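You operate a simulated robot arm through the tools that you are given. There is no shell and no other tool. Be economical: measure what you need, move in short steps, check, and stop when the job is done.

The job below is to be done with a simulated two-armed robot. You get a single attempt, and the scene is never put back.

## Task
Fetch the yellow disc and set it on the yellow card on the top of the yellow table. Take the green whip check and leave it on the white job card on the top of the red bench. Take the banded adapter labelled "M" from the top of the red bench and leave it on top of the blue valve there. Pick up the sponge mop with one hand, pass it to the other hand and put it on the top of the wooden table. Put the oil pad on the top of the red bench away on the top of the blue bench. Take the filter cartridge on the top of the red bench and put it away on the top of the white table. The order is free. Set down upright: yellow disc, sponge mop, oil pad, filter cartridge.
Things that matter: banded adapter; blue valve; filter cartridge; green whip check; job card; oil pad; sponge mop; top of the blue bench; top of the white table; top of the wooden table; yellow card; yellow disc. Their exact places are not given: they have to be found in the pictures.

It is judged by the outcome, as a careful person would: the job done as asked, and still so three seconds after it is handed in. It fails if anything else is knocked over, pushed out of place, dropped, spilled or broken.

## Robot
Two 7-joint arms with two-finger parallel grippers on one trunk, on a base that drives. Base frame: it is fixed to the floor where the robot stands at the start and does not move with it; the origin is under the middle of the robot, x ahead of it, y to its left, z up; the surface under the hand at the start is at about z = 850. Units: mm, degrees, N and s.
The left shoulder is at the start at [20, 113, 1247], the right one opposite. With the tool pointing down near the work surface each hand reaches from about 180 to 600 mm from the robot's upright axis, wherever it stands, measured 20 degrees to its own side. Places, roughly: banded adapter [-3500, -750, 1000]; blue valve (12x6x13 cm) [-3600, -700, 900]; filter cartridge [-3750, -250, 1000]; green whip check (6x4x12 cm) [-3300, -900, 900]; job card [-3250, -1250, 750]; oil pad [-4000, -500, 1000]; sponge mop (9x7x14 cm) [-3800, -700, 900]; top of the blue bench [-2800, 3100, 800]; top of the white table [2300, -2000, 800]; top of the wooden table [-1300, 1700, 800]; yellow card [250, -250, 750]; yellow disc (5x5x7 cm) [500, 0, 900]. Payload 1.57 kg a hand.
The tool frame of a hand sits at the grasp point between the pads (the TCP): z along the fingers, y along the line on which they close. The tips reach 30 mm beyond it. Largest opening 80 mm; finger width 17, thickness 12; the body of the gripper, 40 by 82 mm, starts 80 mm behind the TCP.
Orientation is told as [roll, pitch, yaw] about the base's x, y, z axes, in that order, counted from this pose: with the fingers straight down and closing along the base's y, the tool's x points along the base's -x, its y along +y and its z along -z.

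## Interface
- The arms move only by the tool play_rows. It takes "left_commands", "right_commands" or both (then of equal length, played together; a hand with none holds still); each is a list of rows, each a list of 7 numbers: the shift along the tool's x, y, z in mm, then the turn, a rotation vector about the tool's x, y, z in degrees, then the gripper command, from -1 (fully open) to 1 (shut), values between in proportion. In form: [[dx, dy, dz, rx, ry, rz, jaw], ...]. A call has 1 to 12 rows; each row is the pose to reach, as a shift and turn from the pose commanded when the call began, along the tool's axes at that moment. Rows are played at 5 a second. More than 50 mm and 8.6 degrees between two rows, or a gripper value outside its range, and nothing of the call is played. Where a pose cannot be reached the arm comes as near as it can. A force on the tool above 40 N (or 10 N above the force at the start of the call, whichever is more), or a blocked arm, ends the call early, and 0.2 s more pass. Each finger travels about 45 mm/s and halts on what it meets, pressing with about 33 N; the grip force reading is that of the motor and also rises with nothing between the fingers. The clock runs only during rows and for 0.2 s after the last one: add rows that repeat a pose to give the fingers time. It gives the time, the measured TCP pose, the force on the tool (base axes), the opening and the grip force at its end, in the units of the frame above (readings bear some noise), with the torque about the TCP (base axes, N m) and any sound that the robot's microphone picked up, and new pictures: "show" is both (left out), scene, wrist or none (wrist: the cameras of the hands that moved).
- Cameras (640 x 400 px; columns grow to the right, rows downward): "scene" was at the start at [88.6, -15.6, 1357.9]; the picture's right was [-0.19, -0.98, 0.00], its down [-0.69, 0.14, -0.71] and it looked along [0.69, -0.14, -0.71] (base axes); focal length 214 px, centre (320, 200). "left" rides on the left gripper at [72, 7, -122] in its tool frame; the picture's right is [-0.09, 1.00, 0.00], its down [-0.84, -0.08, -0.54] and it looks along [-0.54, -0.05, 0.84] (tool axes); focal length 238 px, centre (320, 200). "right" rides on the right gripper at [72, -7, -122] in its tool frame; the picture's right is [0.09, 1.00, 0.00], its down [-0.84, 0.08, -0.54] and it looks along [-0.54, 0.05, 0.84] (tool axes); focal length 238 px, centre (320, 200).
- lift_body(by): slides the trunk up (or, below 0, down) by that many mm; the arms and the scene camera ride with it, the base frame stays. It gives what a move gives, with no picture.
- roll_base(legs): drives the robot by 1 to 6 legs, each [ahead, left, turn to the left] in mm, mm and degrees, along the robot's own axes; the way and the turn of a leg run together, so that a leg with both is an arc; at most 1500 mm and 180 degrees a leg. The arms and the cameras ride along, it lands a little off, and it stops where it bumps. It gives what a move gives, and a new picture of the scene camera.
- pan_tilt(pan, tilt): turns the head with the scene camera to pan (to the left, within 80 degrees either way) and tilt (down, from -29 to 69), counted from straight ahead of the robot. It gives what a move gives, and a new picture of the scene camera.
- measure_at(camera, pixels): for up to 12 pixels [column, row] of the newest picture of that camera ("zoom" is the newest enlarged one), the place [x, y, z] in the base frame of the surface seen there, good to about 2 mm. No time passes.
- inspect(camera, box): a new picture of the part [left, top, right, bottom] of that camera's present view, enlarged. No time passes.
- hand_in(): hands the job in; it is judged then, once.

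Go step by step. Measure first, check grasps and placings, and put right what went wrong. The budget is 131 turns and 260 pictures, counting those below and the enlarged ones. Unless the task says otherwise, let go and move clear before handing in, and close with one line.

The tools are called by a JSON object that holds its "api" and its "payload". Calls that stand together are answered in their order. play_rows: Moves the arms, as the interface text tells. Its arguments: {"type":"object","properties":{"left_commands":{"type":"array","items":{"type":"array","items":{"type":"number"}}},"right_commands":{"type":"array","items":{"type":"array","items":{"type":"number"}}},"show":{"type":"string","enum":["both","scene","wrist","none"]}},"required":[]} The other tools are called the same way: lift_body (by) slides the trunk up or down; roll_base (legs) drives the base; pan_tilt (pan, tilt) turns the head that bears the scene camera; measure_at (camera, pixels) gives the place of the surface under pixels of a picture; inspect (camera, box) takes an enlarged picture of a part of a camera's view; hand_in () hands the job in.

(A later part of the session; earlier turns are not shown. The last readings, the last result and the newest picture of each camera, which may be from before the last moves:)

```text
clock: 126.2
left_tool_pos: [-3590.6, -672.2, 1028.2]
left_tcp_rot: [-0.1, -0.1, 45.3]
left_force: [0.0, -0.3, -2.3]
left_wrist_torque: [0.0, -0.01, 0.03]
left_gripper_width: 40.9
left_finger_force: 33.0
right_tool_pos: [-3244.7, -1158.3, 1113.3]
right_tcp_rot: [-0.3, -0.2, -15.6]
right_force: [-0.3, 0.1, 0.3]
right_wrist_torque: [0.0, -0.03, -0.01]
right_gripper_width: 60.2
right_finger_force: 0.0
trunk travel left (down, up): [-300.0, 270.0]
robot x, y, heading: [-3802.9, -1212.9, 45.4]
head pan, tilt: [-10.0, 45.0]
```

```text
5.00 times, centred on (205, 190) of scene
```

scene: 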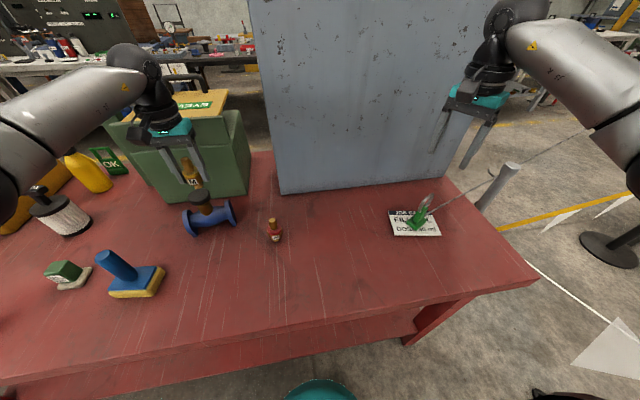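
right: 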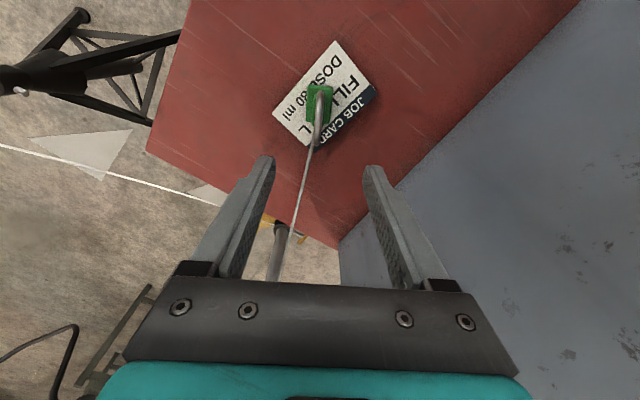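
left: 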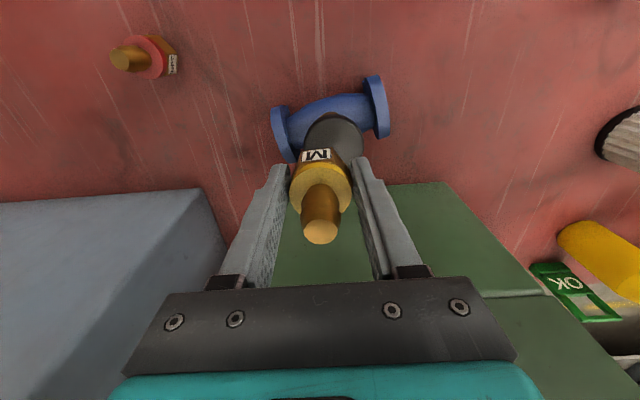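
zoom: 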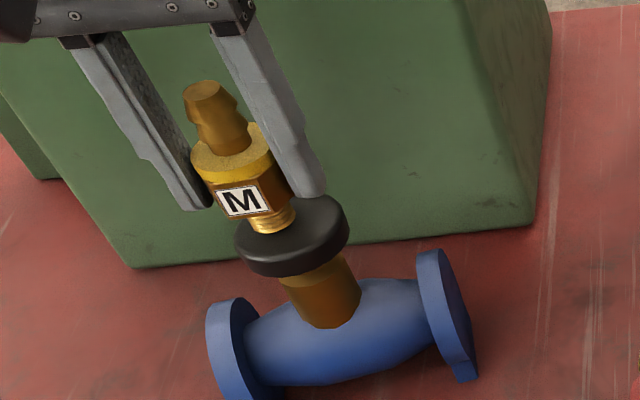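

The adapter looks some 6–8 mm left of the knob's centre. I'll shift back right 6 mm and lower onto it.

{"api": "play_rows", "payload": {"left_commands": [[0, -6, 0, 0, 0, 0, 1], [0, -6, 2, 0, 0, 0, 1], [0, -6, 4, 0, 0, 0, 1], [0, -6, 4, 0, 0, 0, 1]], "show": "none"}}

{"api": "inspect", "payload": {"camera": "scene", "box": [165, 150, 245, 230]}}

```text
clock: 127.2
left_tool_pos: [-3587.3, -677.3, 1025.8]
left_tcp_rot: [-0.1, -0.1, 45.3]
left_force: [1.0, 0.7, 5.3]
left_wrist_torque: [0.05, 0.05, 0.0]
left_gripper_width: 40.6
left_finger_force: 32.7
right_tool_pos: [-3245.8, -1158.0, 1112.3]
right_tcp_rot: [-0.1, -0.2, -15.5]
right_force: [-0.1, 0.9, 0.7]
right_wrist_torque: [0.02, 0.01, -0.02]
right_gripper_width: 60.1
right_finger_force: 0.0
trunk travel left (down, up): [-300.0, 270.0]
robot x, y, heading: [-3806.3, -1214.8, 45.2]
head pan, tilt: [-10.0, 45.0]
```

```text
5.00 times, centred on (205, 190) of scene
```

zoom: 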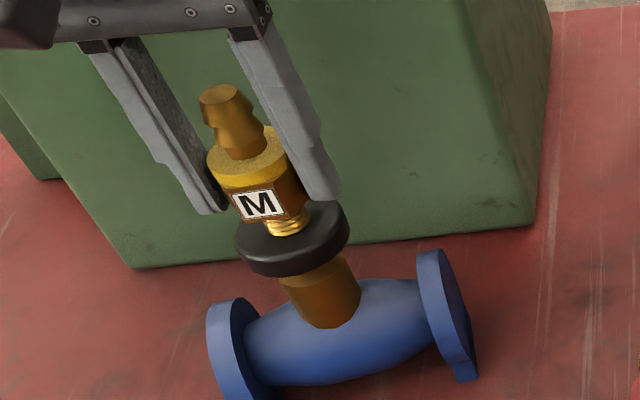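

There is contact (+5 N) and it is centred on the knob. I'll release gently and rise.

{"api": "play_rows", "payload": {"left_commands": [[0, -6, 3.5, 0, 0, 0, 0.2], [0, 0, -1, 0, 0, 0, -0.2], [0, 0, -1, 0, 0, 0, -0.6], [0, 0, -1, 0, 0, 0, -1], [0, 0, -1, 0, 0, 0, -1], [0, 0, -40, 0, 0, 0, -1], [0, 0, -80, 0, 0, 0, -1], [0, 0, -120, 0, 0, 0, -1]], "show": "none"}}

{"api": "inspect", "payload": {"camera": "scene", "box": [165, 150, 245, 230]}}

```text
clock: 129.0
left_tool_pos: [-3583.7, -681.3, 1144.7]
left_tcp_rot: [0.0, -0.1, 45.3]
left_force: [0.7, 1.1, 0.3]
left_wrist_torque: [0.0, 0.02, 0.0]
left_gripper_width: 80.1
left_finger_force: 0.0
right_tool_pos: [-3246.1, -1157.6, 1111.2]
right_tcp_rot: [-0.3, -0.2, -15.4]
right_force: [-0.3, -0.6, 0.9]
right_wrist_torque: [0.0, 0.02, -0.01]
right_gripper_width: 60.2
right_finger_force: 0.1
trunk travel left (down, up): [-300.0, 270.0]
robot x, y, heading: [-3801.7, -1213.0, 45.4]
head pan, tilt: [-10.0, 45.0]
```

```text
5.00 times, centred on (205, 190) of scene
```

zoom: 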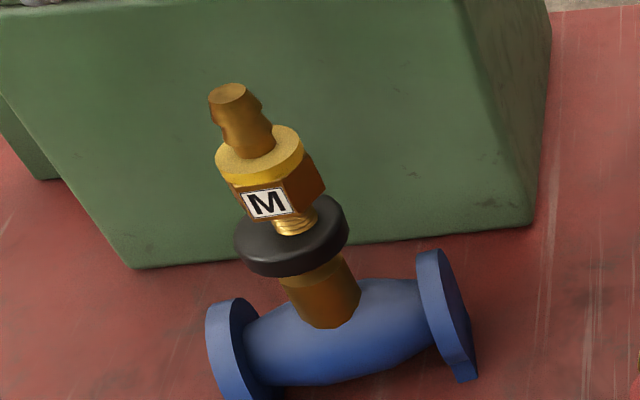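

The adapter sits upright on the knob. Next is the mop: I'll pull both hands back and up, then slide the base left so I stand in front of it.

{"api": "play_rows", "payload": {"left_commands": [[40, 0, -15, 0, 0, 0, -1], [80, 0, -30, 0, 0, 0, -1], [120, 0, -30, 0, 0, 0, -1], [160, 0, -30, 0, 0, 0, -1], [160, 0, -30, 0, 0, 0, -1]], "right_commands": [[8, -14, -10, 0, 0, 6, -1], [16, -28, -20, 0, 0, 12, -1], [24, -42, -30, 0, 0, 18, -1], [32, -56, -40, 0, 0, 24, -1], [39, -70, -50, 0, 0, 29.5, -1]], "show": "none"}}

{"api": "roll_base", "payload": {"legs": [[0, 400, 0]]}}

{"api": "inspect", "payload": {"camera": "scene", "box": [160, 180, 360, 305]}}

```text
clock: 130.2
left_tool_pos: [-3698.2, -794.1, 1174.3]
left_tcp_rot: [0.1, 0.0, 45.5]
left_force: [0.5, 0.0, 0.8]
left_wrist_torque: [-0.02, 0.0, 0.0]
left_gripper_width: 79.9
left_finger_force: 0.2
right_tool_pos: [-3303.9, -1214.6, 1162.7]
right_tcp_rot: [0.0, -0.3, -45.3]
right_force: [1.0, -0.4, 0.6]
right_wrist_torque: [-0.02, -0.01, 0.01]
right_gripper_width: 80.0
right_finger_force: 0.1
trunk travel left (down, up): [-300.0, 270.0]
robot x, y, heading: [-3801.2, -1210.8, 45.2]
head pan, tilt: [-10.0, 45.0]
```

```text
clock: 132.7
left_tool_pos: [-3983.2, -514.8, 1174.2]
left_tcp_rot: [0.0, 0.0, 45.6]
left_force: [0.0, 0.1, 0.2]
left_wrist_torque: [-0.03, 0.02, -0.05]
left_gripper_width: 79.9
left_finger_force: 0.1
right_tool_pos: [-3587.3, -933.6, 1162.7]
right_tcp_rot: [-0.1, -0.3, -44.8]
right_force: [0.6, 0.4, 0.7]
right_wrist_torque: [0.01, -0.02, -0.02]
right_gripper_width: 80.1
right_finger_force: 0.0
trunk travel left (down, up): [-300.0, 270.0]
robot x, y, heading: [-4085.6, -934.5, 45.4]
head pan, tilt: [-10.0, 45.0]
```

scene: 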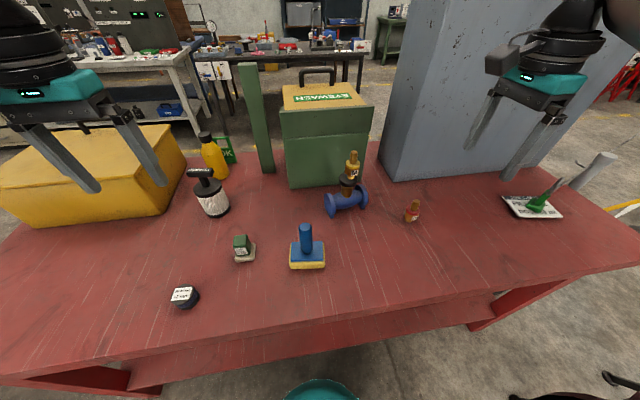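

```text
3.20 times, centred on (260, 242) of scene
```

zoom: 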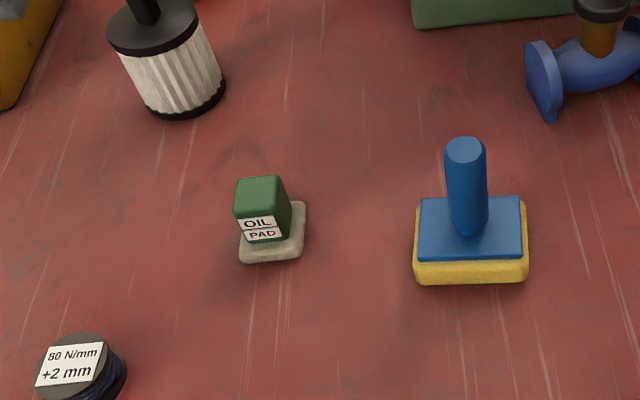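

The whip check at (540,203) looks like it leans. I'll check it while measuring the mop.

{"api": "inspect", "payload": {"camera": "scene", "box": [480, 140, 620, 240]}}

{"api": "measure_at", "payload": {"camera": "scene", "pixels": [[305, 227], [305, 235], [306, 250], [292, 247], [323, 246], [306, 268], [300, 245], [323, 257], [305, 245], [304, 230]]}}

```text
4.00 times, centred on (550, 190) of scene
```

zoom: 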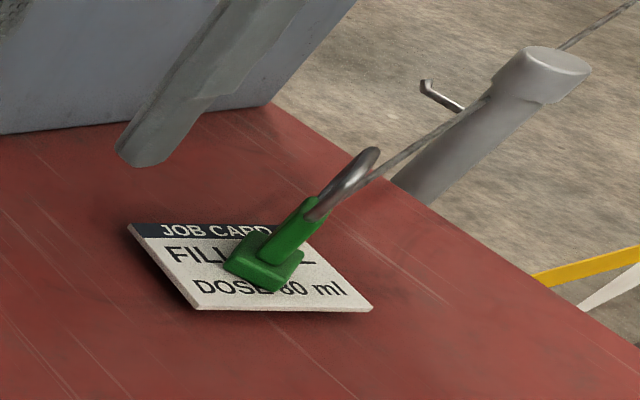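

```text
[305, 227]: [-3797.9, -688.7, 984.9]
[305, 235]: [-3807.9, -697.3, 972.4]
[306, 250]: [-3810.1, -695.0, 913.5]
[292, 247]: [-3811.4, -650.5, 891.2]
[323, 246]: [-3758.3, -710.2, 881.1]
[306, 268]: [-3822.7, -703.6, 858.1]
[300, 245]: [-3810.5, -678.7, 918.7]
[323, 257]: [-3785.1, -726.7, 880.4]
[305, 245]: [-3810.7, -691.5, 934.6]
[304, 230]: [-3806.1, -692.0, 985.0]
```

The lean is only wide-angle perspective, since the pole looks the same. The mop's handle is at about (-3800,-687), z 890–985. I'll bring the right hand over it at the same yaw, closing front to back.

{"api": "play_rows", "payload": {"right_commands": [[45, 4, 0, 0, 0, 0, -1], [90, 7, 10, 0, 0, 0, -1], [135, 11, 20, 0, 0, 0, -1], [180, 14, 40, 0, 0, 0, -1], [225, 18, 60, 0, 0, 0, -1], [270, 21, 80, 0, 0, 0, -1], [305, 24, 95, 0, 0, 0, -1], [325, 25, 110, 0, 0, 0, -1], [325, 25, 110, 0, 0, 0, -1]]}}

{"api": "measure_at", "payload": {"camera": "right", "pixels": [[320, 150], [320, 165], [320, 140], [310, 150], [330, 150], [320, 180]]}}

```text
clock: 134.7
left_tool_pos: [-3981.5, -515.3, 1175.2]
left_tcp_rot: [0.0, -0.1, 45.6]
left_force: [-0.4, 0.8, -0.2]
left_wrist_torque: [0.02, -0.03, 0.03]
left_gripper_width: 80.0
left_finger_force: 0.1
right_tool_pos: [-3800.4, -690.2, 1052.5]
right_tcp_rot: [0.0, -0.3, -44.7]
right_force: [-0.1, 0.3, -0.8]
right_wrist_torque: [0.03, -0.03, 0.01]
right_gripper_width: 80.1
right_finger_force: 0.1
trunk travel left (down, up): [-300.0, 270.0]
robot x, y, heading: [-4086.5, -936.9, 45.9]
head pan, tilt: [-10.0, 45.0]
```

scene: 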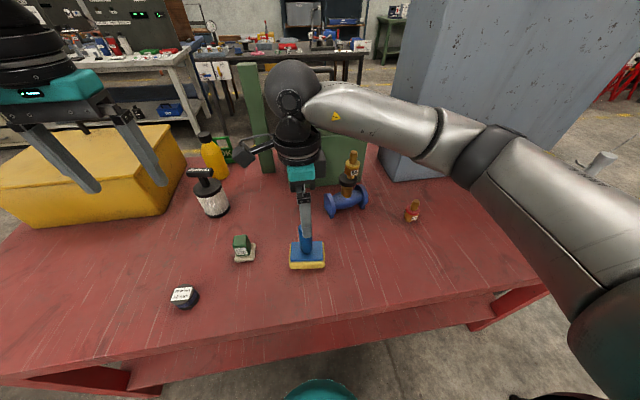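
right: 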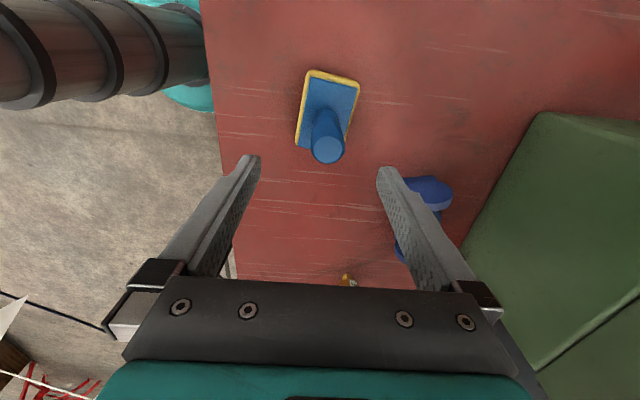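

```text
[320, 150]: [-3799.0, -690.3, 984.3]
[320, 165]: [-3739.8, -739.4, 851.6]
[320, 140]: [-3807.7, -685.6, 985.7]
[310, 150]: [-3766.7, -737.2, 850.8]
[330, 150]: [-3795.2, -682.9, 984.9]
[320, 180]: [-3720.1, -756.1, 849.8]
```

The handle's centre is (-3797,-685), so I'll shift 6 mm along the closing line. Then down to z 975, grip and lift 120.

{"api": "play_rows", "payload": {"right_commands": [[1, 6, 20, 0, 0, 0, -1], [1, 6, 55, 0, 0, 0, -1], [1, 6, 77, 0, 0, 0, -1], [1, 6, 77, 0, 0, 0, 0], [1, 6, 77, 0, 0, 0, 1], [1, 6, 77, 0, 0, 0, 1], [1, 6, 77, 0, 0, 0, 1], [1, 6, 77, 0, 0, 0, 1], [1, 6, 40, 0, 0, 0, 1], [1, 6, 0, 0, 0, 0, 1], [1, 6, -40, 0, 0, 0, 1], [1, 6, -60, 0, 0, 0, 1]]}}

```text
clock: 137.2
left_tool_pos: [-3982.8, -515.4, 1174.5]
left_tcp_rot: [0.1, 0.1, 45.6]
left_force: [0.0, 0.4, 0.9]
left_wrist_torque: [0.0, 0.0, 0.02]
left_gripper_width: 80.1
left_finger_force: 0.0
right_tool_pos: [-3796.5, -682.8, 1110.0]
right_tcp_rot: [-0.1, -0.5, -44.8]
right_force: [0.6, 0.7, -2.1]
right_wrist_torque: [-0.01, -0.02, -0.03]
right_gripper_width: 29.2
right_finger_force: 33.1
trunk travel left (down, up): [-300.0, 270.0]
robot x, y, heading: [-4085.4, -934.3, 45.6]
head pan, tilt: [-10.0, 45.0]
```

scene: 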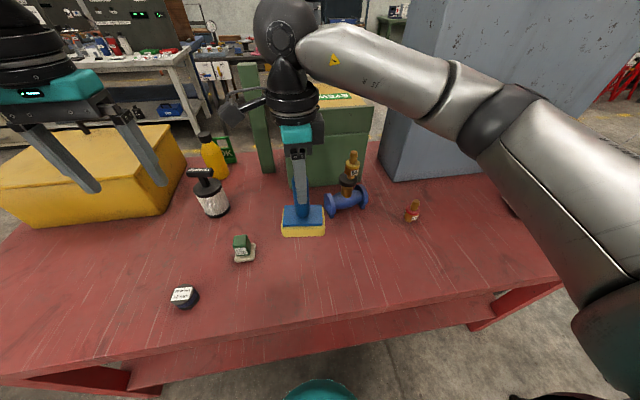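
right: 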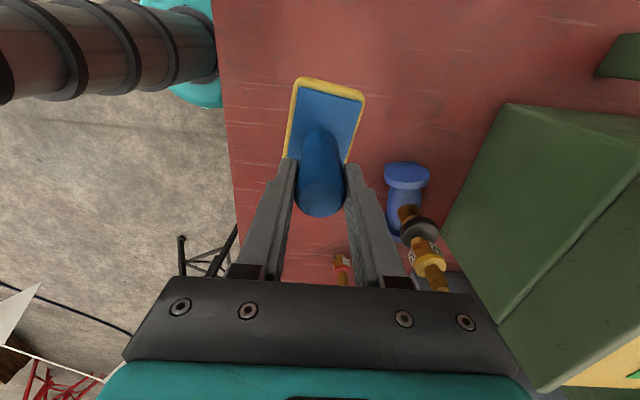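

The mop is held, its handle 29 mm thick. I'll move it forward, left and up a little, and tilt the left hand by 60° so that its fingers point forward, ready to take the lower handle.

{"api": "play_rows", "payload": {"left_commands": [[0, 0, 0, 0, -7.5, 0, -1], [0, 0, 0, 0, -15, 0, -1], [0, 0, 0, 0, -22.5, 0, -1], [0, 0, 0, 0, -30, 0, -1], [0, 0, 0, 0, -37.5, 0, -1], [0, 0, 0, 0, -45, 0, -1], [0, 0, 0, 0, -52.5, 0, -1], [0, 0, 0, 0, -60, 0, -1], [0, 0, 0, 0, -60, 0, -1]], "right_commands": [[8, 10, -10, 0, 0, 0, 1], [16, 20, -20, 0, 0, 0, 1], [24, 30, -30, 0, 0, 0, 1], [32, 40, -40, 0, 0, 0, 1], [40, 50, -50, 0, 0, 0, 1], [48, 60, -60, 0, 0, 0, 1], [56, 70, -60, 0, 0, 0, 1], [61, 79, -60, 0, 0, 0, 1], [61, 79, -60, 0, 0, 0, 1]], "show": "both"}}

```text
clock: 139.2
left_tool_pos: [-3958.0, -473.4, 1187.8]
left_tcp_rot: [0.1, -60.1, 45.6]
left_force: [0.0, -0.2, 0.2]
left_wrist_torque: [0.01, -0.01, 0.01]
left_gripper_width: 80.1
left_finger_force: 0.1
left hand out of reach, approached as far as the arm can: row 6, 7, 8, 9
right_tool_pos: [-3780.0, -584.1, 1168.2]
right_tcp_rot: [-0.2, -0.3, -44.8]
right_force: [-0.4, -0.8, -2.0]
right_wrist_torque: [0.0, -0.05, -0.02]
right_gripper_width: 29.2
right_finger_force: 33.3
trunk travel left (down, up): [-300.0, 270.0]
robot x, y, heading: [-4084.7, -935.7, 45.6]
head pan, tilt: [-10.0, 45.0]
```

scene: 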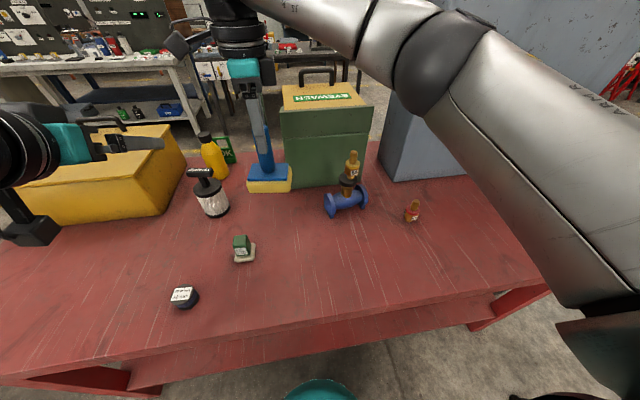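
right: 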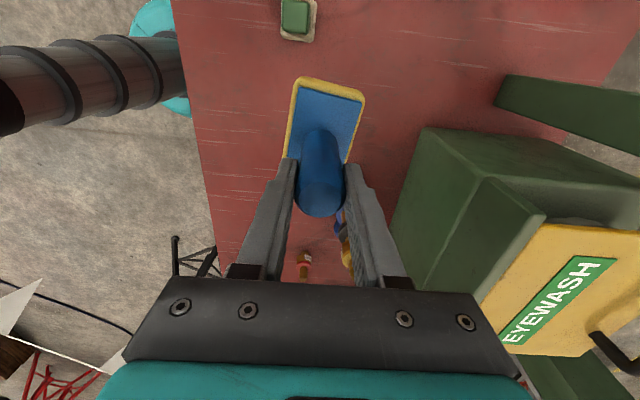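
left: 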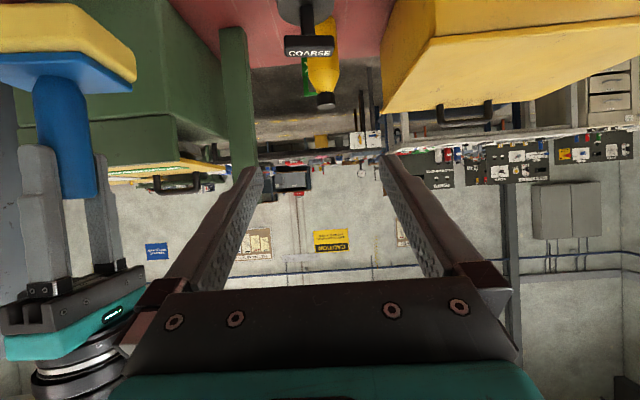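

The left hand's tilted pose only works beyond about 420 mm ahead. I'll raise the trunk for clearance, push the mop forward to about 560, and slide the left hand in behind it.

{"api": "lift_body", "payload": {"by": 100}}

{"api": "play_rows", "payload": {"left_commands": [[0, 0, 0, 0, 0, 0, -1], [0, 0, 0, 0, 0, 0, -1], [0, 0, 0, 0, 0, 0, -1], [9, -35, 10, 0, 0, 0, -1], [18, -70, 20, 0, 0, 0, -1], [27, -105, 30, 0, 0, 0, -1], [36, -140, 40, 0, 0, 0, -1], [45, -175, 50, 0, 0, 0, -1], [53, -204, 60, 0, 0, 0, -1], [53, -204, 60, 0, 0, 0, -1]], "right_commands": [[0, 33, 0, 0, 0, 0, 1], [0, 66, 0, 0, 0, 0, 1], [0, 96, 0, 0, 0, 0, 1], [0, 96, 0, 0, 0, 0, 1], [0, 96, 0, 0, 0, 0, 1], [0, 96, 0, 0, 0, 0, 1], [0, 96, 0, 0, 0, 0, 1], [0, 96, 0, 0, 0, 0, 1], [0, 96, 0, 0, 0, 0, 1], [0, 96, 0, 0, 0, 0, 1]]}}

```text
clock: 140.6
left_tool_pos: [-3958.4, -472.6, 1289.3]
left_tcp_rot: [0.1, -59.8, 45.5]
left_force: [-1.3, -0.6, -0.1]
left_wrist_torque: [0.02, 0.0, 0.02]
left_gripper_width: 80.1
left_finger_force: 0.0
right_tool_pos: [-3781.1, -583.3, 1268.0]
right_tcp_rot: [-0.1, -0.3, -44.8]
right_force: [0.3, -0.6, -2.6]
right_wrist_torque: [0.02, -0.01, 0.03]
right_gripper_width: 29.4
right_finger_force: 33.1
trunk travel left (down, up): [-400.0, 170.0]
robot x, y, heading: [-4088.1, -933.3, 45.6]
head pan, tilt: [-10.0, 45.0]
```

```text
clock: 142.8
left_tool_pos: [-3795.3, -597.7, 1210.2]
left_tcp_rot: [0.0, -59.9, 45.6]
left_force: [-0.9, 1.3, 0.5]
left_wrist_torque: [-0.02, 0.01, 0.0]
left_gripper_width: 80.2
left_finger_force: 0.0
left hand out of reach, approached as far as the arm can: row 4
right_tool_pos: [-3725.1, -543.4, 1262.2]
right_tcp_rot: [-0.2, -0.3, -44.7]
right_force: [0.6, 0.0, -2.2]
right_wrist_torque: [0.0, -0.02, -0.02]
right_gripper_width: 29.4
right_finger_force: 33.2
right hand out of reach, approached as far as the arm can: row 3, 4, 5, 6, 7, 8, 9, 10
trunk travel left (down, up): [-400.0, 170.0]
robot x, y, heading: [-4087.1, -934.0, 45.4]
head pan, tilt: [-10.0, 45.0]
```

scene: 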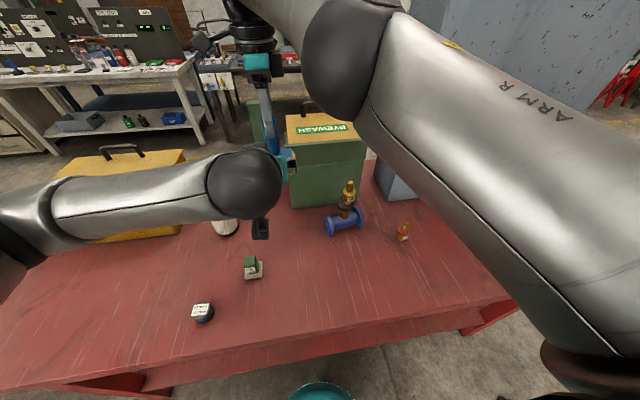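
right: 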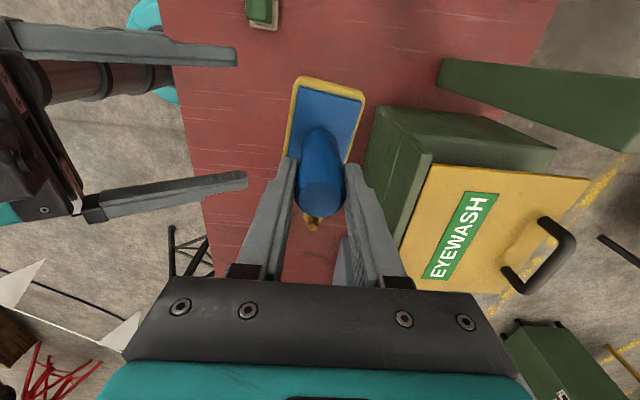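
left: 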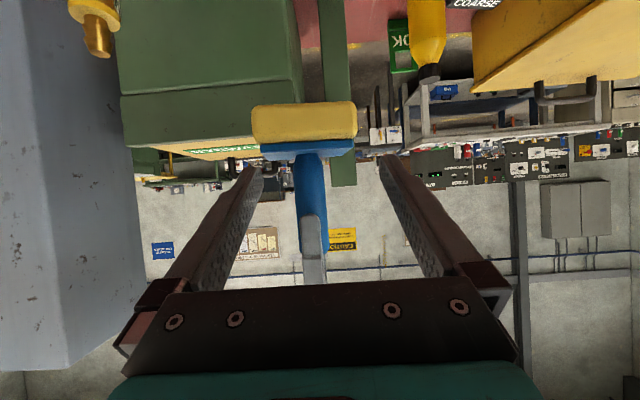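

The alignment is good: the handle is 88 mm ahead and 11 mm right of the left TCP. I'll slide the left hand in and close on the lower handle.

{"api": "play_rows", "payload": {"left_commands": [[0, -11, 0, 0, 0, 0, -1], [-13, -11, 24, 0, 0, 0, -1], [-26, -11, 48, 0, 0, 0, -1], [-38, -11, 72, 0, 0, 0, -1], [-38, -11, 72, 0, 0, 0, -1]]}}

```text
clock: 144.0
left_tool_pos: [-3731.6, -546.6, 1208.9]
left_tcp_rot: [0.0, -60.0, 45.5]
left_force: [-0.5, 0.3, 0.0]
left_wrist_torque: [-0.03, 0.01, 0.0]
left_gripper_width: 79.5
left_finger_force: 0.1
right_tool_pos: [-3724.9, -544.6, 1260.8]
right_tcp_rot: [-0.1, -0.3, -44.7]
right_force: [0.5, 0.1, -1.9]
right_wrist_torque: [0.01, -0.01, 0.02]
right_gripper_width: 29.4
right_finger_force: 33.4
trunk travel left (down, up): [-400.0, 170.0]
robot x, y, heading: [-4086.4, -935.0, 45.3]
head pan, tilt: [-10.0, 45.0]
```

scene: 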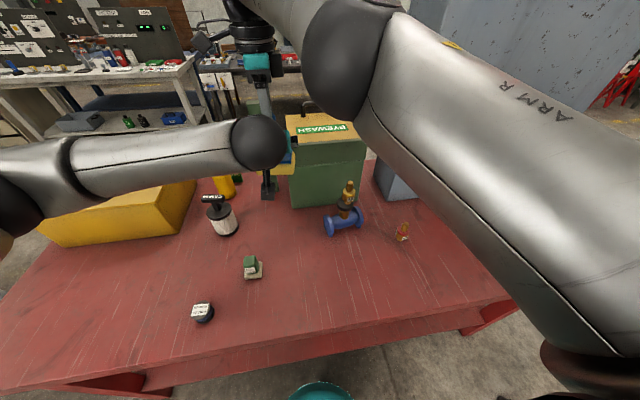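
left: 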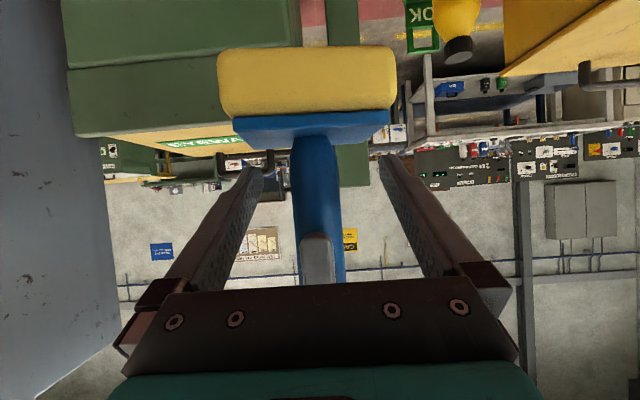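

The handle is between the left pads. I'll close the left hand, then open the right and lift it clear.

{"api": "play_rows", "payload": {"left_commands": [[0, -3, 0, 0, 0, 0, 0], [0, -3, 0, 0, 0, 0, 0.5], [0, -3, 0, 0, 0, 0, 1], [0, -3, 0, 0, 0, 0, 1], [0, -3, 0, 0, 0, 0, 1], [0, -3, 0, 0, 0, 0, 1], [0, -3, 0, 0, 0, 0, 1]], "show": "none"}}

```text
clock: 145.6
left_tool_pos: [-3729.0, -549.3, 1210.2]
left_tcp_rot: [0.0, -59.9, 45.5]
left_force: [1.6, 0.9, -0.3]
left_wrist_torque: [-0.01, 0.06, -0.02]
left_gripper_width: 29.1
left_finger_force: 33.1
right_tool_pos: [-3724.4, -544.1, 1260.2]
right_tcp_rot: [-0.1, -0.3, -44.7]
right_force: [-0.4, -0.1, -1.8]
right_wrist_torque: [0.03, -0.01, -0.01]
right_gripper_width: 29.2
right_finger_force: 33.1
trunk travel left (down, up): [-400.0, 170.0]
robot x, y, heading: [-4085.8, -936.3, 45.8]
head pan, tilt: [-10.0, 45.0]
```

Both hands hold it (29.1 and 29.2 mm). I'll open the right hand partly and lift it off.

{"api": "play_rows", "payload": {"right_commands": [[0, 0, 0, 0, 0, 0, 0.2], [0, 0, 0, 0, 0, 0, -0.2], [0, 0, 0, 0, 0, 0, -0.2], [0, 0, -25, 0, 0, 0, -0.2], [0, 0, -60, 0, 0, 0, -0.2], [0, 0, -60, 0, 0, 0, -0.2]], "show": "wrist"}}

```text
clock: 147.0
left_tool_pos: [-3728.9, -548.2, 1208.1]
left_tcp_rot: [-0.1, -59.9, 45.5]
left_force: [-0.2, -0.9, 0.2]
left_wrist_torque: [-0.02, 0.03, 0.03]
left_gripper_width: 29.1
left_finger_force: 32.6
right_tool_pos: [-3731.0, -558.0, 1318.0]
right_tcp_rot: [0.0, -0.3, -44.7]
right_force: [0.3, -1.1, 1.0]
right_wrist_torque: [-0.05, -0.02, -0.01]
right_gripper_width: 47.8
right_finger_force: 0.1
right hand out of reach, approached as far as the arm can: row 4, 5, 6
trunk travel left (down, up): [-400.0, 170.0]
robot x, y, heading: [-4086.7, -937.0, 45.4]
head pan, tilt: [-10.0, 45.0]
```

right: 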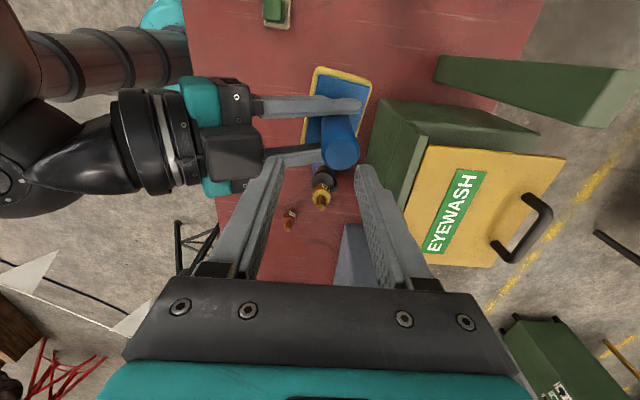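

The left hand holds the mop alone and the hand-over is done. I'll separate the hands, the right going right and back, the left carrying the mop to the left.

{"api": "play_rows", "payload": {"left_commands": [[0, 0, 0, 0, 0, 0, 1], [0, 0, 0, 0, 0, 0, 1], [0, 0, 0, 0, 0, 0, 1], [15, 0, -26, 0, 0, 0, 1], [25, 30, -43, 0, 0, 0, 1], [30, 70, -52, 0, 0, 0, 1], [30, 110, -52, 0, 0, 0, 1], [30, 150, -52, 0, 0, 0, 1], [30, 190, -52, 0, 0, 0, 1], [30, 220, -52, 0, 0, 0, 1]], "right_commands": [[-45, 0, 0, 0, 0, 0, -0.2], [-90, 0, 0, 0, 0, 0, -0.2], [-135, -10, 0, 0, 0, 0, -0.2], [-170, -30, 0, 0, 0, 0, -0.6], [-190, -60, 0, 0, 0, 0, -1], [-200, -90, 0, 0, 0, 0, -1], [-200, -120, 0, 0, 0, 0, -1], [-200, -150, 0, 0, 0, 0, -1], [-200, -150, 0, 0, 0, 0, -1], [-200, -150, 0, 0, 0, 0, -1]]}}

```text
clock: 149.2
left_tool_pos: [-3927.6, -436.9, 1210.6]
left_tcp_rot: [0.0, -60.0, 45.4]
left_force: [-0.6, 0.2, -0.5]
left_wrist_torque: [0.03, 0.01, 0.01]
left_gripper_width: 29.3
left_finger_force: 32.9
right_tool_pos: [-3694.1, -804.8, 1322.0]
right_tcp_rot: [-0.1, -0.3, -44.8]
right_force: [-0.4, 0.1, 0.7]
right_wrist_torque: [-0.04, -0.02, 0.01]
right_gripper_width: 79.9
right_finger_force: 0.0
trunk travel left (down, up): [-400.0, 170.0]
robot x, y, heading: [-4086.0, -938.3, 45.3]
head pan, tilt: [-10.0, 45.0]
```

scene: 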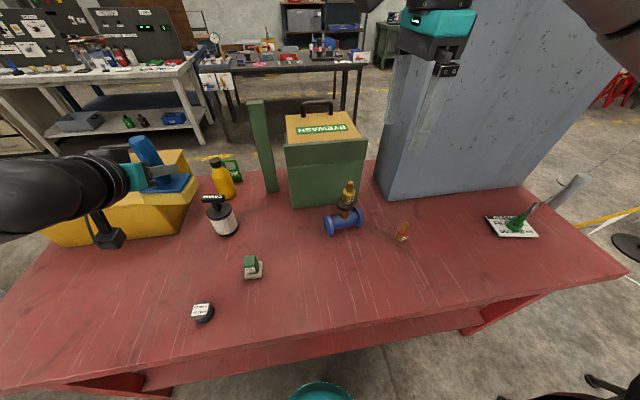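
right: 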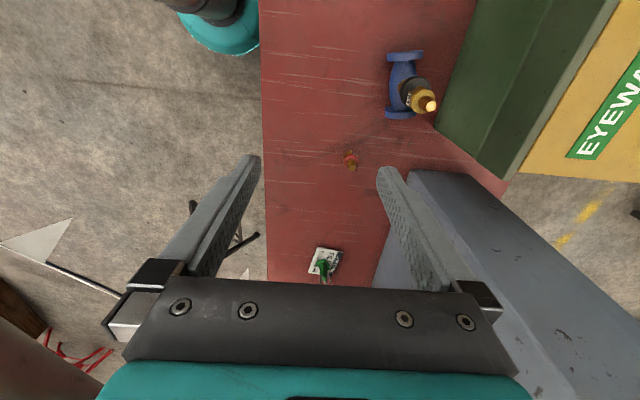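
left: 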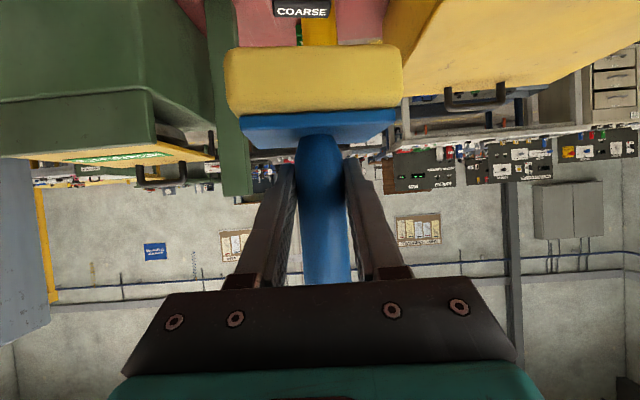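

Now I'll slide the base left 200 so the oil pad is in front of the right hand, and lower the trunk again.

{"api": "roll_base", "payload": {"legs": [[0, 200, 0]]}}

{"api": "measure_at", "payload": {"camera": "scene", "pixels": [[150, 200], [170, 165], [120, 155], [320, 270], [320, 262]]}}

```text
clock: 150.8
left_tool_pos: [-4067.5, -299.1, 1209.2]
left_tcp_rot: [-0.1, -60.0, 45.4]
left_force: [-0.2, -0.1, -0.4]
left_wrist_torque: [0.0, -0.01, 0.0]
left_gripper_width: 29.3
left_finger_force: 32.9
right_tool_pos: [-3834.7, -666.6, 1321.5]
right_tcp_rot: [-0.1, -0.4, -45.0]
right_force: [0.4, -0.2, 0.7]
right_wrist_torque: [-0.03, -0.02, -0.02]
right_gripper_width: 80.0
right_finger_force: 0.1
trunk travel left (down, up): [-400.0, 170.0]
robot x, y, heading: [-4223.1, -792.4, 45.4]
head pan, tilt: [-10.0, 45.0]
```

scene: 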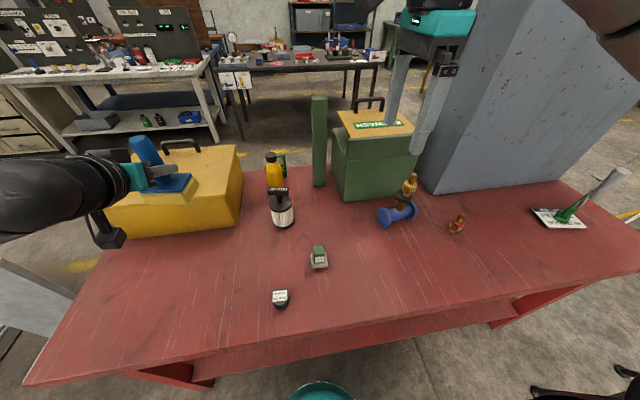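

```text
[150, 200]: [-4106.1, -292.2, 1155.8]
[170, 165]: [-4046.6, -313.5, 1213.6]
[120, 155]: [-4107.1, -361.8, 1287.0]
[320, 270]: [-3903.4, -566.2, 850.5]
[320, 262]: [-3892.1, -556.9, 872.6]
```

{"api": "measure_at", "payload": {"camera": "scene", "pixels": [[180, 142], [200, 145], [215, 155], [165, 150], [319, 250], [319, 246], [278, 190], [283, 205], [276, 154]]}}

{"api": "inspect", "payload": {"camera": "scene", "box": [255, 170, 345, 280]}}

```text
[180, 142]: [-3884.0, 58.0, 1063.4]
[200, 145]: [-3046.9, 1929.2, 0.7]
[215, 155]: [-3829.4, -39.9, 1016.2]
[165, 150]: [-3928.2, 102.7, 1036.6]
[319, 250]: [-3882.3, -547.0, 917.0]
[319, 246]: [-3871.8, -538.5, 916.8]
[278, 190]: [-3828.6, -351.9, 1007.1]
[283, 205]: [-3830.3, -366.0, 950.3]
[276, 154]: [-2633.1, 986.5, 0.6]
```

```text
3.64 times, centred on (300, 225) of scene
```

zoom: 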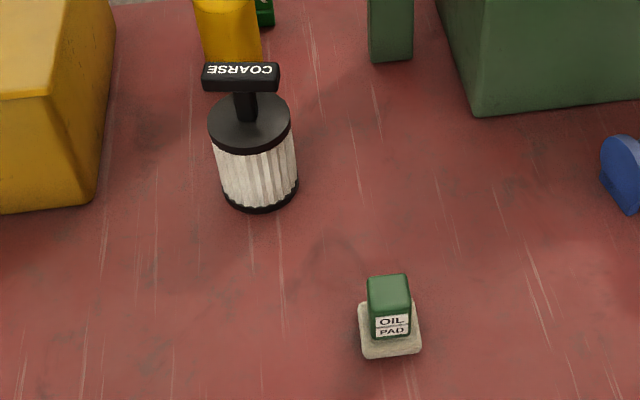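

The spill kit handle is well away. I'll lower the trunk by 80 and bring the right hand over the oil pad, whose top centre is about (-3877,-543,917).

{"api": "lift_body", "payload": {"by": -80}}

{"api": "play_rows", "payload": {"right_commands": [[17, 8, 30, 0, 0, 0, -1], [34, 16, 65, 0, 0, 0, -1], [51, 25, 100, 0, 0, 0, -1], [68, 33, 135, 0, 0, 0, -1], [85, 41, 170, 0, 0, 0, -1], [102, 50, 205, 0, 0, 0, -1], [117, 58, 241, 0, 0, 0, -1], [117, 58, 241, 0, 0, 0, -1]], "show": "wrist"}}

{"api": "measure_at", "payload": {"camera": "right", "pixels": [[320, 130], [320, 120], [320, 140], [310, 130], [330, 130], [320, 150]]}}

```text
clock: 151.9
left_tool_pos: [-4066.9, -299.9, 1129.7]
left_tcp_rot: [0.0, -60.0, 45.4]
left_force: [0.0, 0.7, -0.3]
left_wrist_torque: [-0.02, 0.0, 0.02]
left_gripper_width: 29.1
left_finger_force: 33.0
right_tool_pos: [-3834.2, -667.0, 1241.3]
right_tcp_rot: [-0.1, -0.3, -45.1]
right_force: [0.2, 0.1, 0.1]
right_wrist_torque: [0.02, 0.01, 0.0]
right_gripper_width: 80.0
right_finger_force: 0.0
trunk travel left (down, up): [-320.0, 250.0]
robot x, y, heading: [-4227.4, -797.2, 45.4]
head pan, tilt: [-10.0, 45.0]
```

```text
clock: 153.7
left_tool_pos: [-4066.1, -298.6, 1130.2]
left_tcp_rot: [0.0, -59.9, 45.2]
left_force: [0.5, 0.4, -0.1]
left_wrist_torque: [-0.01, 0.01, -0.03]
left_gripper_width: 29.1
left_finger_force: 32.8
right_tool_pos: [-3873.7, -542.2, 999.4]
right_tcp_rot: [-0.1, -0.3, -44.9]
right_force: [-0.1, 1.2, -0.1]
right_wrist_torque: [0.02, 0.01, 0.01]
right_gripper_width: 80.1
right_finger_force: 0.1
trunk travel left (down, up): [-320.0, 250.0]
robot x, y, heading: [-4229.6, -795.5, 45.4]
head pan, tilt: [-10.0, 45.0]
```

right: 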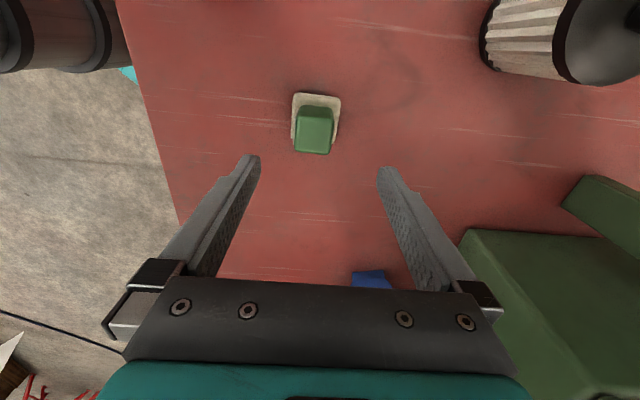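

```text
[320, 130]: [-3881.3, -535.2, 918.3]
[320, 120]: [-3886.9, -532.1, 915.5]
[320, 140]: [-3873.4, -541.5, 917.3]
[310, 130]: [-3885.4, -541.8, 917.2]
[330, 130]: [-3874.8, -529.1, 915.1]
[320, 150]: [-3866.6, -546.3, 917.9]
```

The green block's centre is offset (+11, -5) mm in tool axes. I'll descend to z 902 and grip it.

{"api": "play_rows", "payload": {"right_commands": [[11, -5, 30, 0, 0, 0, -1], [11, -5, 70, 0, 0, 0, -1], [11, -5, 97, 0, 0, 0, -1], [11, -5, 97, 0, 0, 0, 0], [11, -5, 97, 0, 0, 0, 1], [11, -5, 97, 0, 0, 0, 1], [11, -5, 97, 0, 0, 0, 1], [11, -5, 97, 0, 0, 0, 1], [11, -5, 60, 0, 0, 0, 1], [11, -5, 20, 0, 0, 0, 1], [11, -5, -30, 0, 0, 0, 1], [11, -5, -80, 0, 0, 0, 1]]}}

```text
clock: 156.3
left_tool_pos: [-4067.2, -300.7, 1129.8]
left_tcp_rot: [0.1, -60.0, 45.4]
left_force: [0.4, -0.6, -0.3]
left_wrist_torque: [0.02, 0.04, 0.0]
left_gripper_width: 28.9
left_finger_force: 33.1
right_tool_pos: [-3887.0, -541.0, 1079.3]
right_tcp_rot: [-0.2, -0.3, -45.0]
right_force: [-0.2, 0.2, -2.1]
right_wrist_torque: [-0.01, 0.02, 0.03]
right_gripper_width: 33.4
right_finger_force: 33.3
trunk travel left (down, up): [-320.0, 250.0]
robot x, y, heading: [-4226.7, -795.3, 45.4]
head pan, tilt: [-10.0, 45.0]
```

scene: 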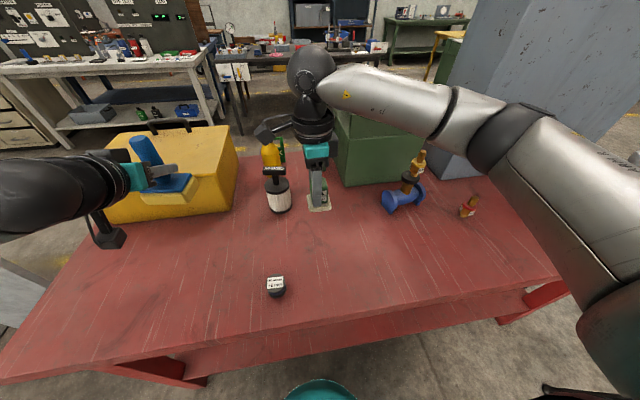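
right: 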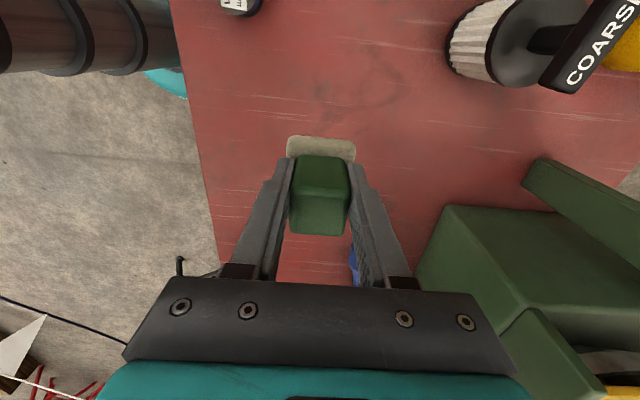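

The oil pad is held (33.4 mm). I'll raise the trunk, back off, and drive out around the post and cone to the lane by the other tables.

{"api": "lift_body", "payload": {"by": 150}}

{"api": "roll_base", "payload": {"legs": [[-260, 0, 0], [0, 890, 0], [0, 890, 0], [750, 988, 0], [707, -5, 0], [419, -781, 0]]}}

```text
clock: 158.1
left_tool_pos: [-4067.0, -298.5, 1279.0]
left_tcp_rot: [0.1, -59.9, 45.4]
left_force: [0.4, -0.1, -2.5]
left_wrist_torque: [0.03, -0.02, 0.0]
left_gripper_width: 29.1
left_finger_force: 33.1
right_tool_pos: [-3885.7, -539.9, 1228.7]
right_tcp_rot: [0.0, -0.3, -45.0]
right_force: [0.1, -0.1, 0.0]
right_wrist_torque: [0.0, -0.03, 0.0]
right_gripper_width: 33.2
right_finger_force: 32.3
trunk travel left (down, up): [-470.0, 100.0]
robot x, y, heading: [-4225.0, -798.5, 45.2]
head pan, tilt: [-10.0, 45.0]
```

```text
clock: 182.2
left_tool_pos: [-4298.1, 2217.0, 1280.7]
left_tcp_rot: [0.0, -59.9, 44.8]
left_force: [-1.1, -0.7, -1.4]
left_wrist_torque: [-0.04, -0.03, 0.02]
left_gripper_width: 29.5
left_finger_force: 32.6
right_tool_pos: [-4121.3, 1975.6, 1226.9]
right_tcp_rot: [-0.2, -0.3, -45.5]
right_force: [0.6, -0.7, -0.8]
right_wrist_torque: [0.02, 0.02, 0.01]
right_gripper_width: 32.9
right_finger_force: 33.3
trunk travel left (down, up): [-470.0, 100.0]
robot x, y, heading: [-4467.0, 1725.3, 44.6]
head pan, tilt: [-10.0, 45.0]
```

scene: 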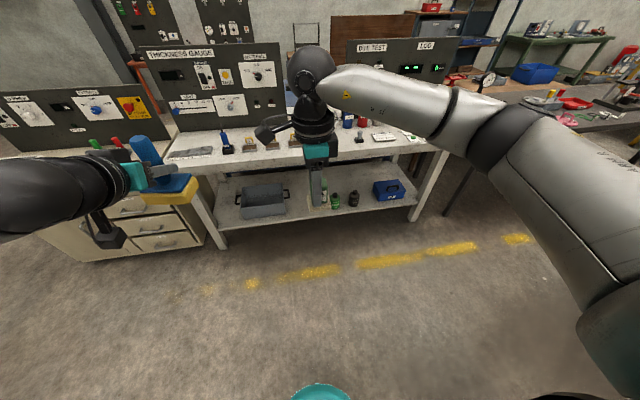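

Both items are still held. I'll turn right to face along the lane and look for the blue bench and the wooden table.

{"api": "roll_base", "payload": {"legs": [[0, 0, -35]]}}

{"api": "pan_tilt", "payload": {"pan": 10, "tilt": 20}}

```text
clock: 184.3
left_tool_pos: [-4047.0, 2036.8, 1279.4]
left_tcp_rot: [0.0, -59.9, 10.3]
left_force: [-0.9, 0.1, -2.4]
left_wrist_torque: [0.02, 0.0, -0.01]
left_gripper_width: 29.0
left_finger_force: 33.4
right_tool_pos: [-4037.7, 1736.8, 1228.0]
right_tcp_rot: [0.0, -0.4, -79.9]
right_force: [0.4, -0.6, -0.4]
right_wrist_torque: [0.01, 0.02, 0.01]
right_gripper_width: 33.3
right_finger_force: 32.9
trunk travel left (down, up): [-470.0, 100.0]
robot x, y, heading: [-4465.1, 1719.8, 10.2]
head pan, tilt: [-10.0, 45.0]
```

scene: 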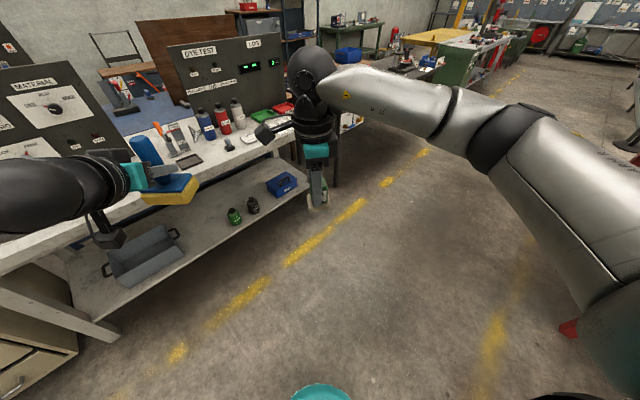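

```text
clock: 185.2
left_tool_pos: [-4047.6, 2037.0, 1279.6]
left_tcp_rot: [-0.1, -59.9, 10.3]
left_force: [-0.3, -0.4, -2.3]
left_wrist_torque: [0.02, 0.02, 0.06]
left_gripper_width: 29.0
left_finger_force: 32.7
right_tool_pos: [-4037.7, 1735.4, 1228.9]
right_tcp_rot: [-0.1, -0.2, -80.0]
right_force: [0.4, -0.4, 0.5]
right_wrist_torque: [0.03, 0.03, 0.0]
right_gripper_width: 33.0
right_finger_force: 32.8
trunk travel left (down, up): [-470.0, 100.0]
robot x, y, heading: [-4464.1, 1721.9, 10.5]
head pan, tilt: [10.0, 20.0]
```

scene: 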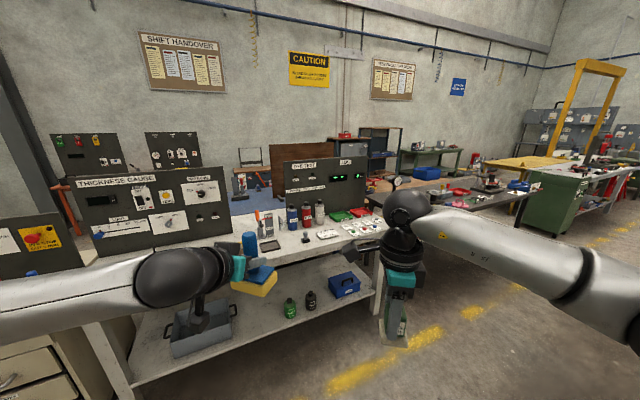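

The island's front carries the white bench and dark table. The blue bench and wooden table are behind, facing the far lane. I'll drive back along this lane, through the known gap, to reach that side.

{"api": "roll_base", "payload": {"legs": [[646, -816, 0], [646, -816, 0], [882, -736, 0], [946, 116, 0], [943, 112, 0], [0, 0, 60]]}}

{"api": "pan_tilt", "payload": {"pan": 40, "tilt": 25}}

```text
clock: 212.8
left_tool_pos: [-227.6, 893.4, 1279.6]
left_tcp_rot: [0.0, -59.9, 75.0]
left_force: [0.2, 0.1, -2.2]
left_wrist_torque: [-0.01, -0.02, 0.01]
left_gripper_width: 29.4
left_finger_force: 32.7
right_tool_pos: [48.4, 772.2, 1228.4]
right_tcp_rot: [-0.1, -0.3, -15.3]
right_force: [0.4, -0.4, -0.5]
right_wrist_torque: [0.02, 0.04, 0.04]
right_gripper_width: 33.5
right_finger_force: 32.9
trunk travel left (down, up): [-470.0, 100.0]
robot x, y, heading: [-120.7, 382.2, 75.2]
head pan, tilt: [10.0, 20.0]
```

scene: 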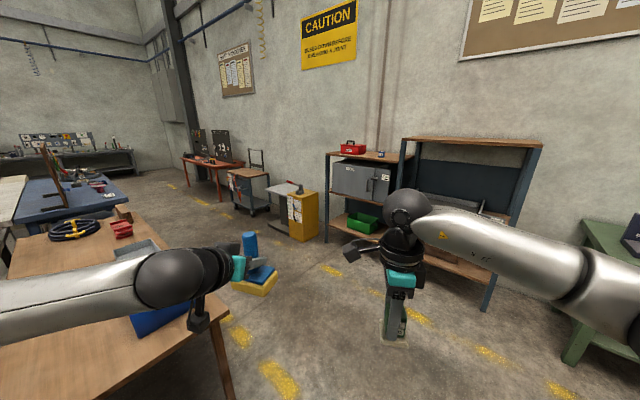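

```text
clock: 213.8
left_tool_pos: [-226.4, 893.7, 1280.4]
left_tcp_rot: [-0.1, -59.9, 75.0]
left_force: [-0.3, 0.8, -0.8]
left_wrist_torque: [-0.02, -0.02, 0.01]
left_gripper_width: 29.0
left_finger_force: 32.9
right_tool_pos: [48.9, 773.6, 1228.7]
right_tcp_rot: [-0.2, -0.3, -15.3]
right_force: [-1.1, -0.1, -0.8]
right_wrist_torque: [-0.01, 0.02, 0.01]
right_gripper_width: 33.7
right_finger_force: 33.1
trunk travel left (down, up): [-470.0, 100.0]
robot x, y, heading: [-119.3, 383.7, 74.9]
head pan, tilt: [40.0, 25.0]
```

scene: 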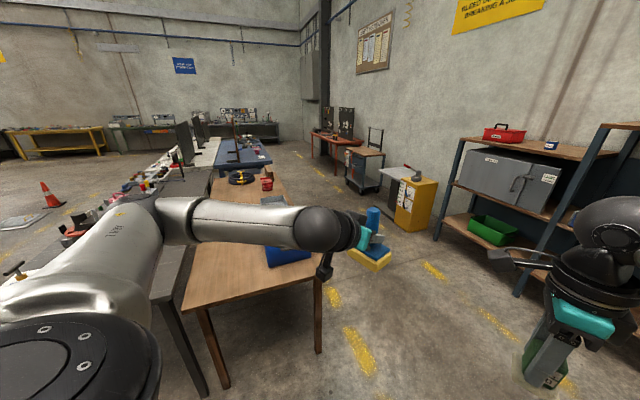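

The wooden table and, beyond it, the blue bench line the lane. I'll measure the table edges and the lane's obstacles.

{"api": "measure_at", "payload": {"camera": "scene", "pixels": [[322, 272], [190, 306], [285, 190], [214, 178], [268, 158], [258, 140], [240, 150], [408, 228], [437, 238], [514, 296], [360, 192], [245, 175]]}}

{"api": "inspect", "payload": {"camera": "scene", "box": [190, 120, 330, 220]}}

```text
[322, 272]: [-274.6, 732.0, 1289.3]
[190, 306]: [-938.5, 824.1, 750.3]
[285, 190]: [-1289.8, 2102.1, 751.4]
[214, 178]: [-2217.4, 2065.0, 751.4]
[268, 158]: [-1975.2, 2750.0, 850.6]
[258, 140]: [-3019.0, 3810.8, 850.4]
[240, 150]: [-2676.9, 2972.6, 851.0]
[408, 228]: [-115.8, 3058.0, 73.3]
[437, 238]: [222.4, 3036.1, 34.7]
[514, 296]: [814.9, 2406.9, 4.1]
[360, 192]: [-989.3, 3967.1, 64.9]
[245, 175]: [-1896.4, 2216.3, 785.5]
```

```text
4.00 times, centred on (260, 170) of scene
```

zoom: 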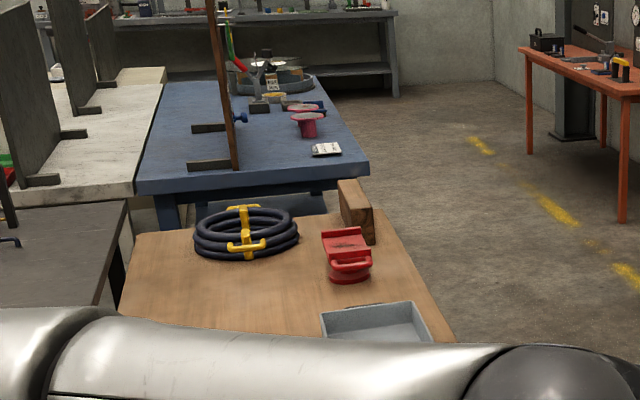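

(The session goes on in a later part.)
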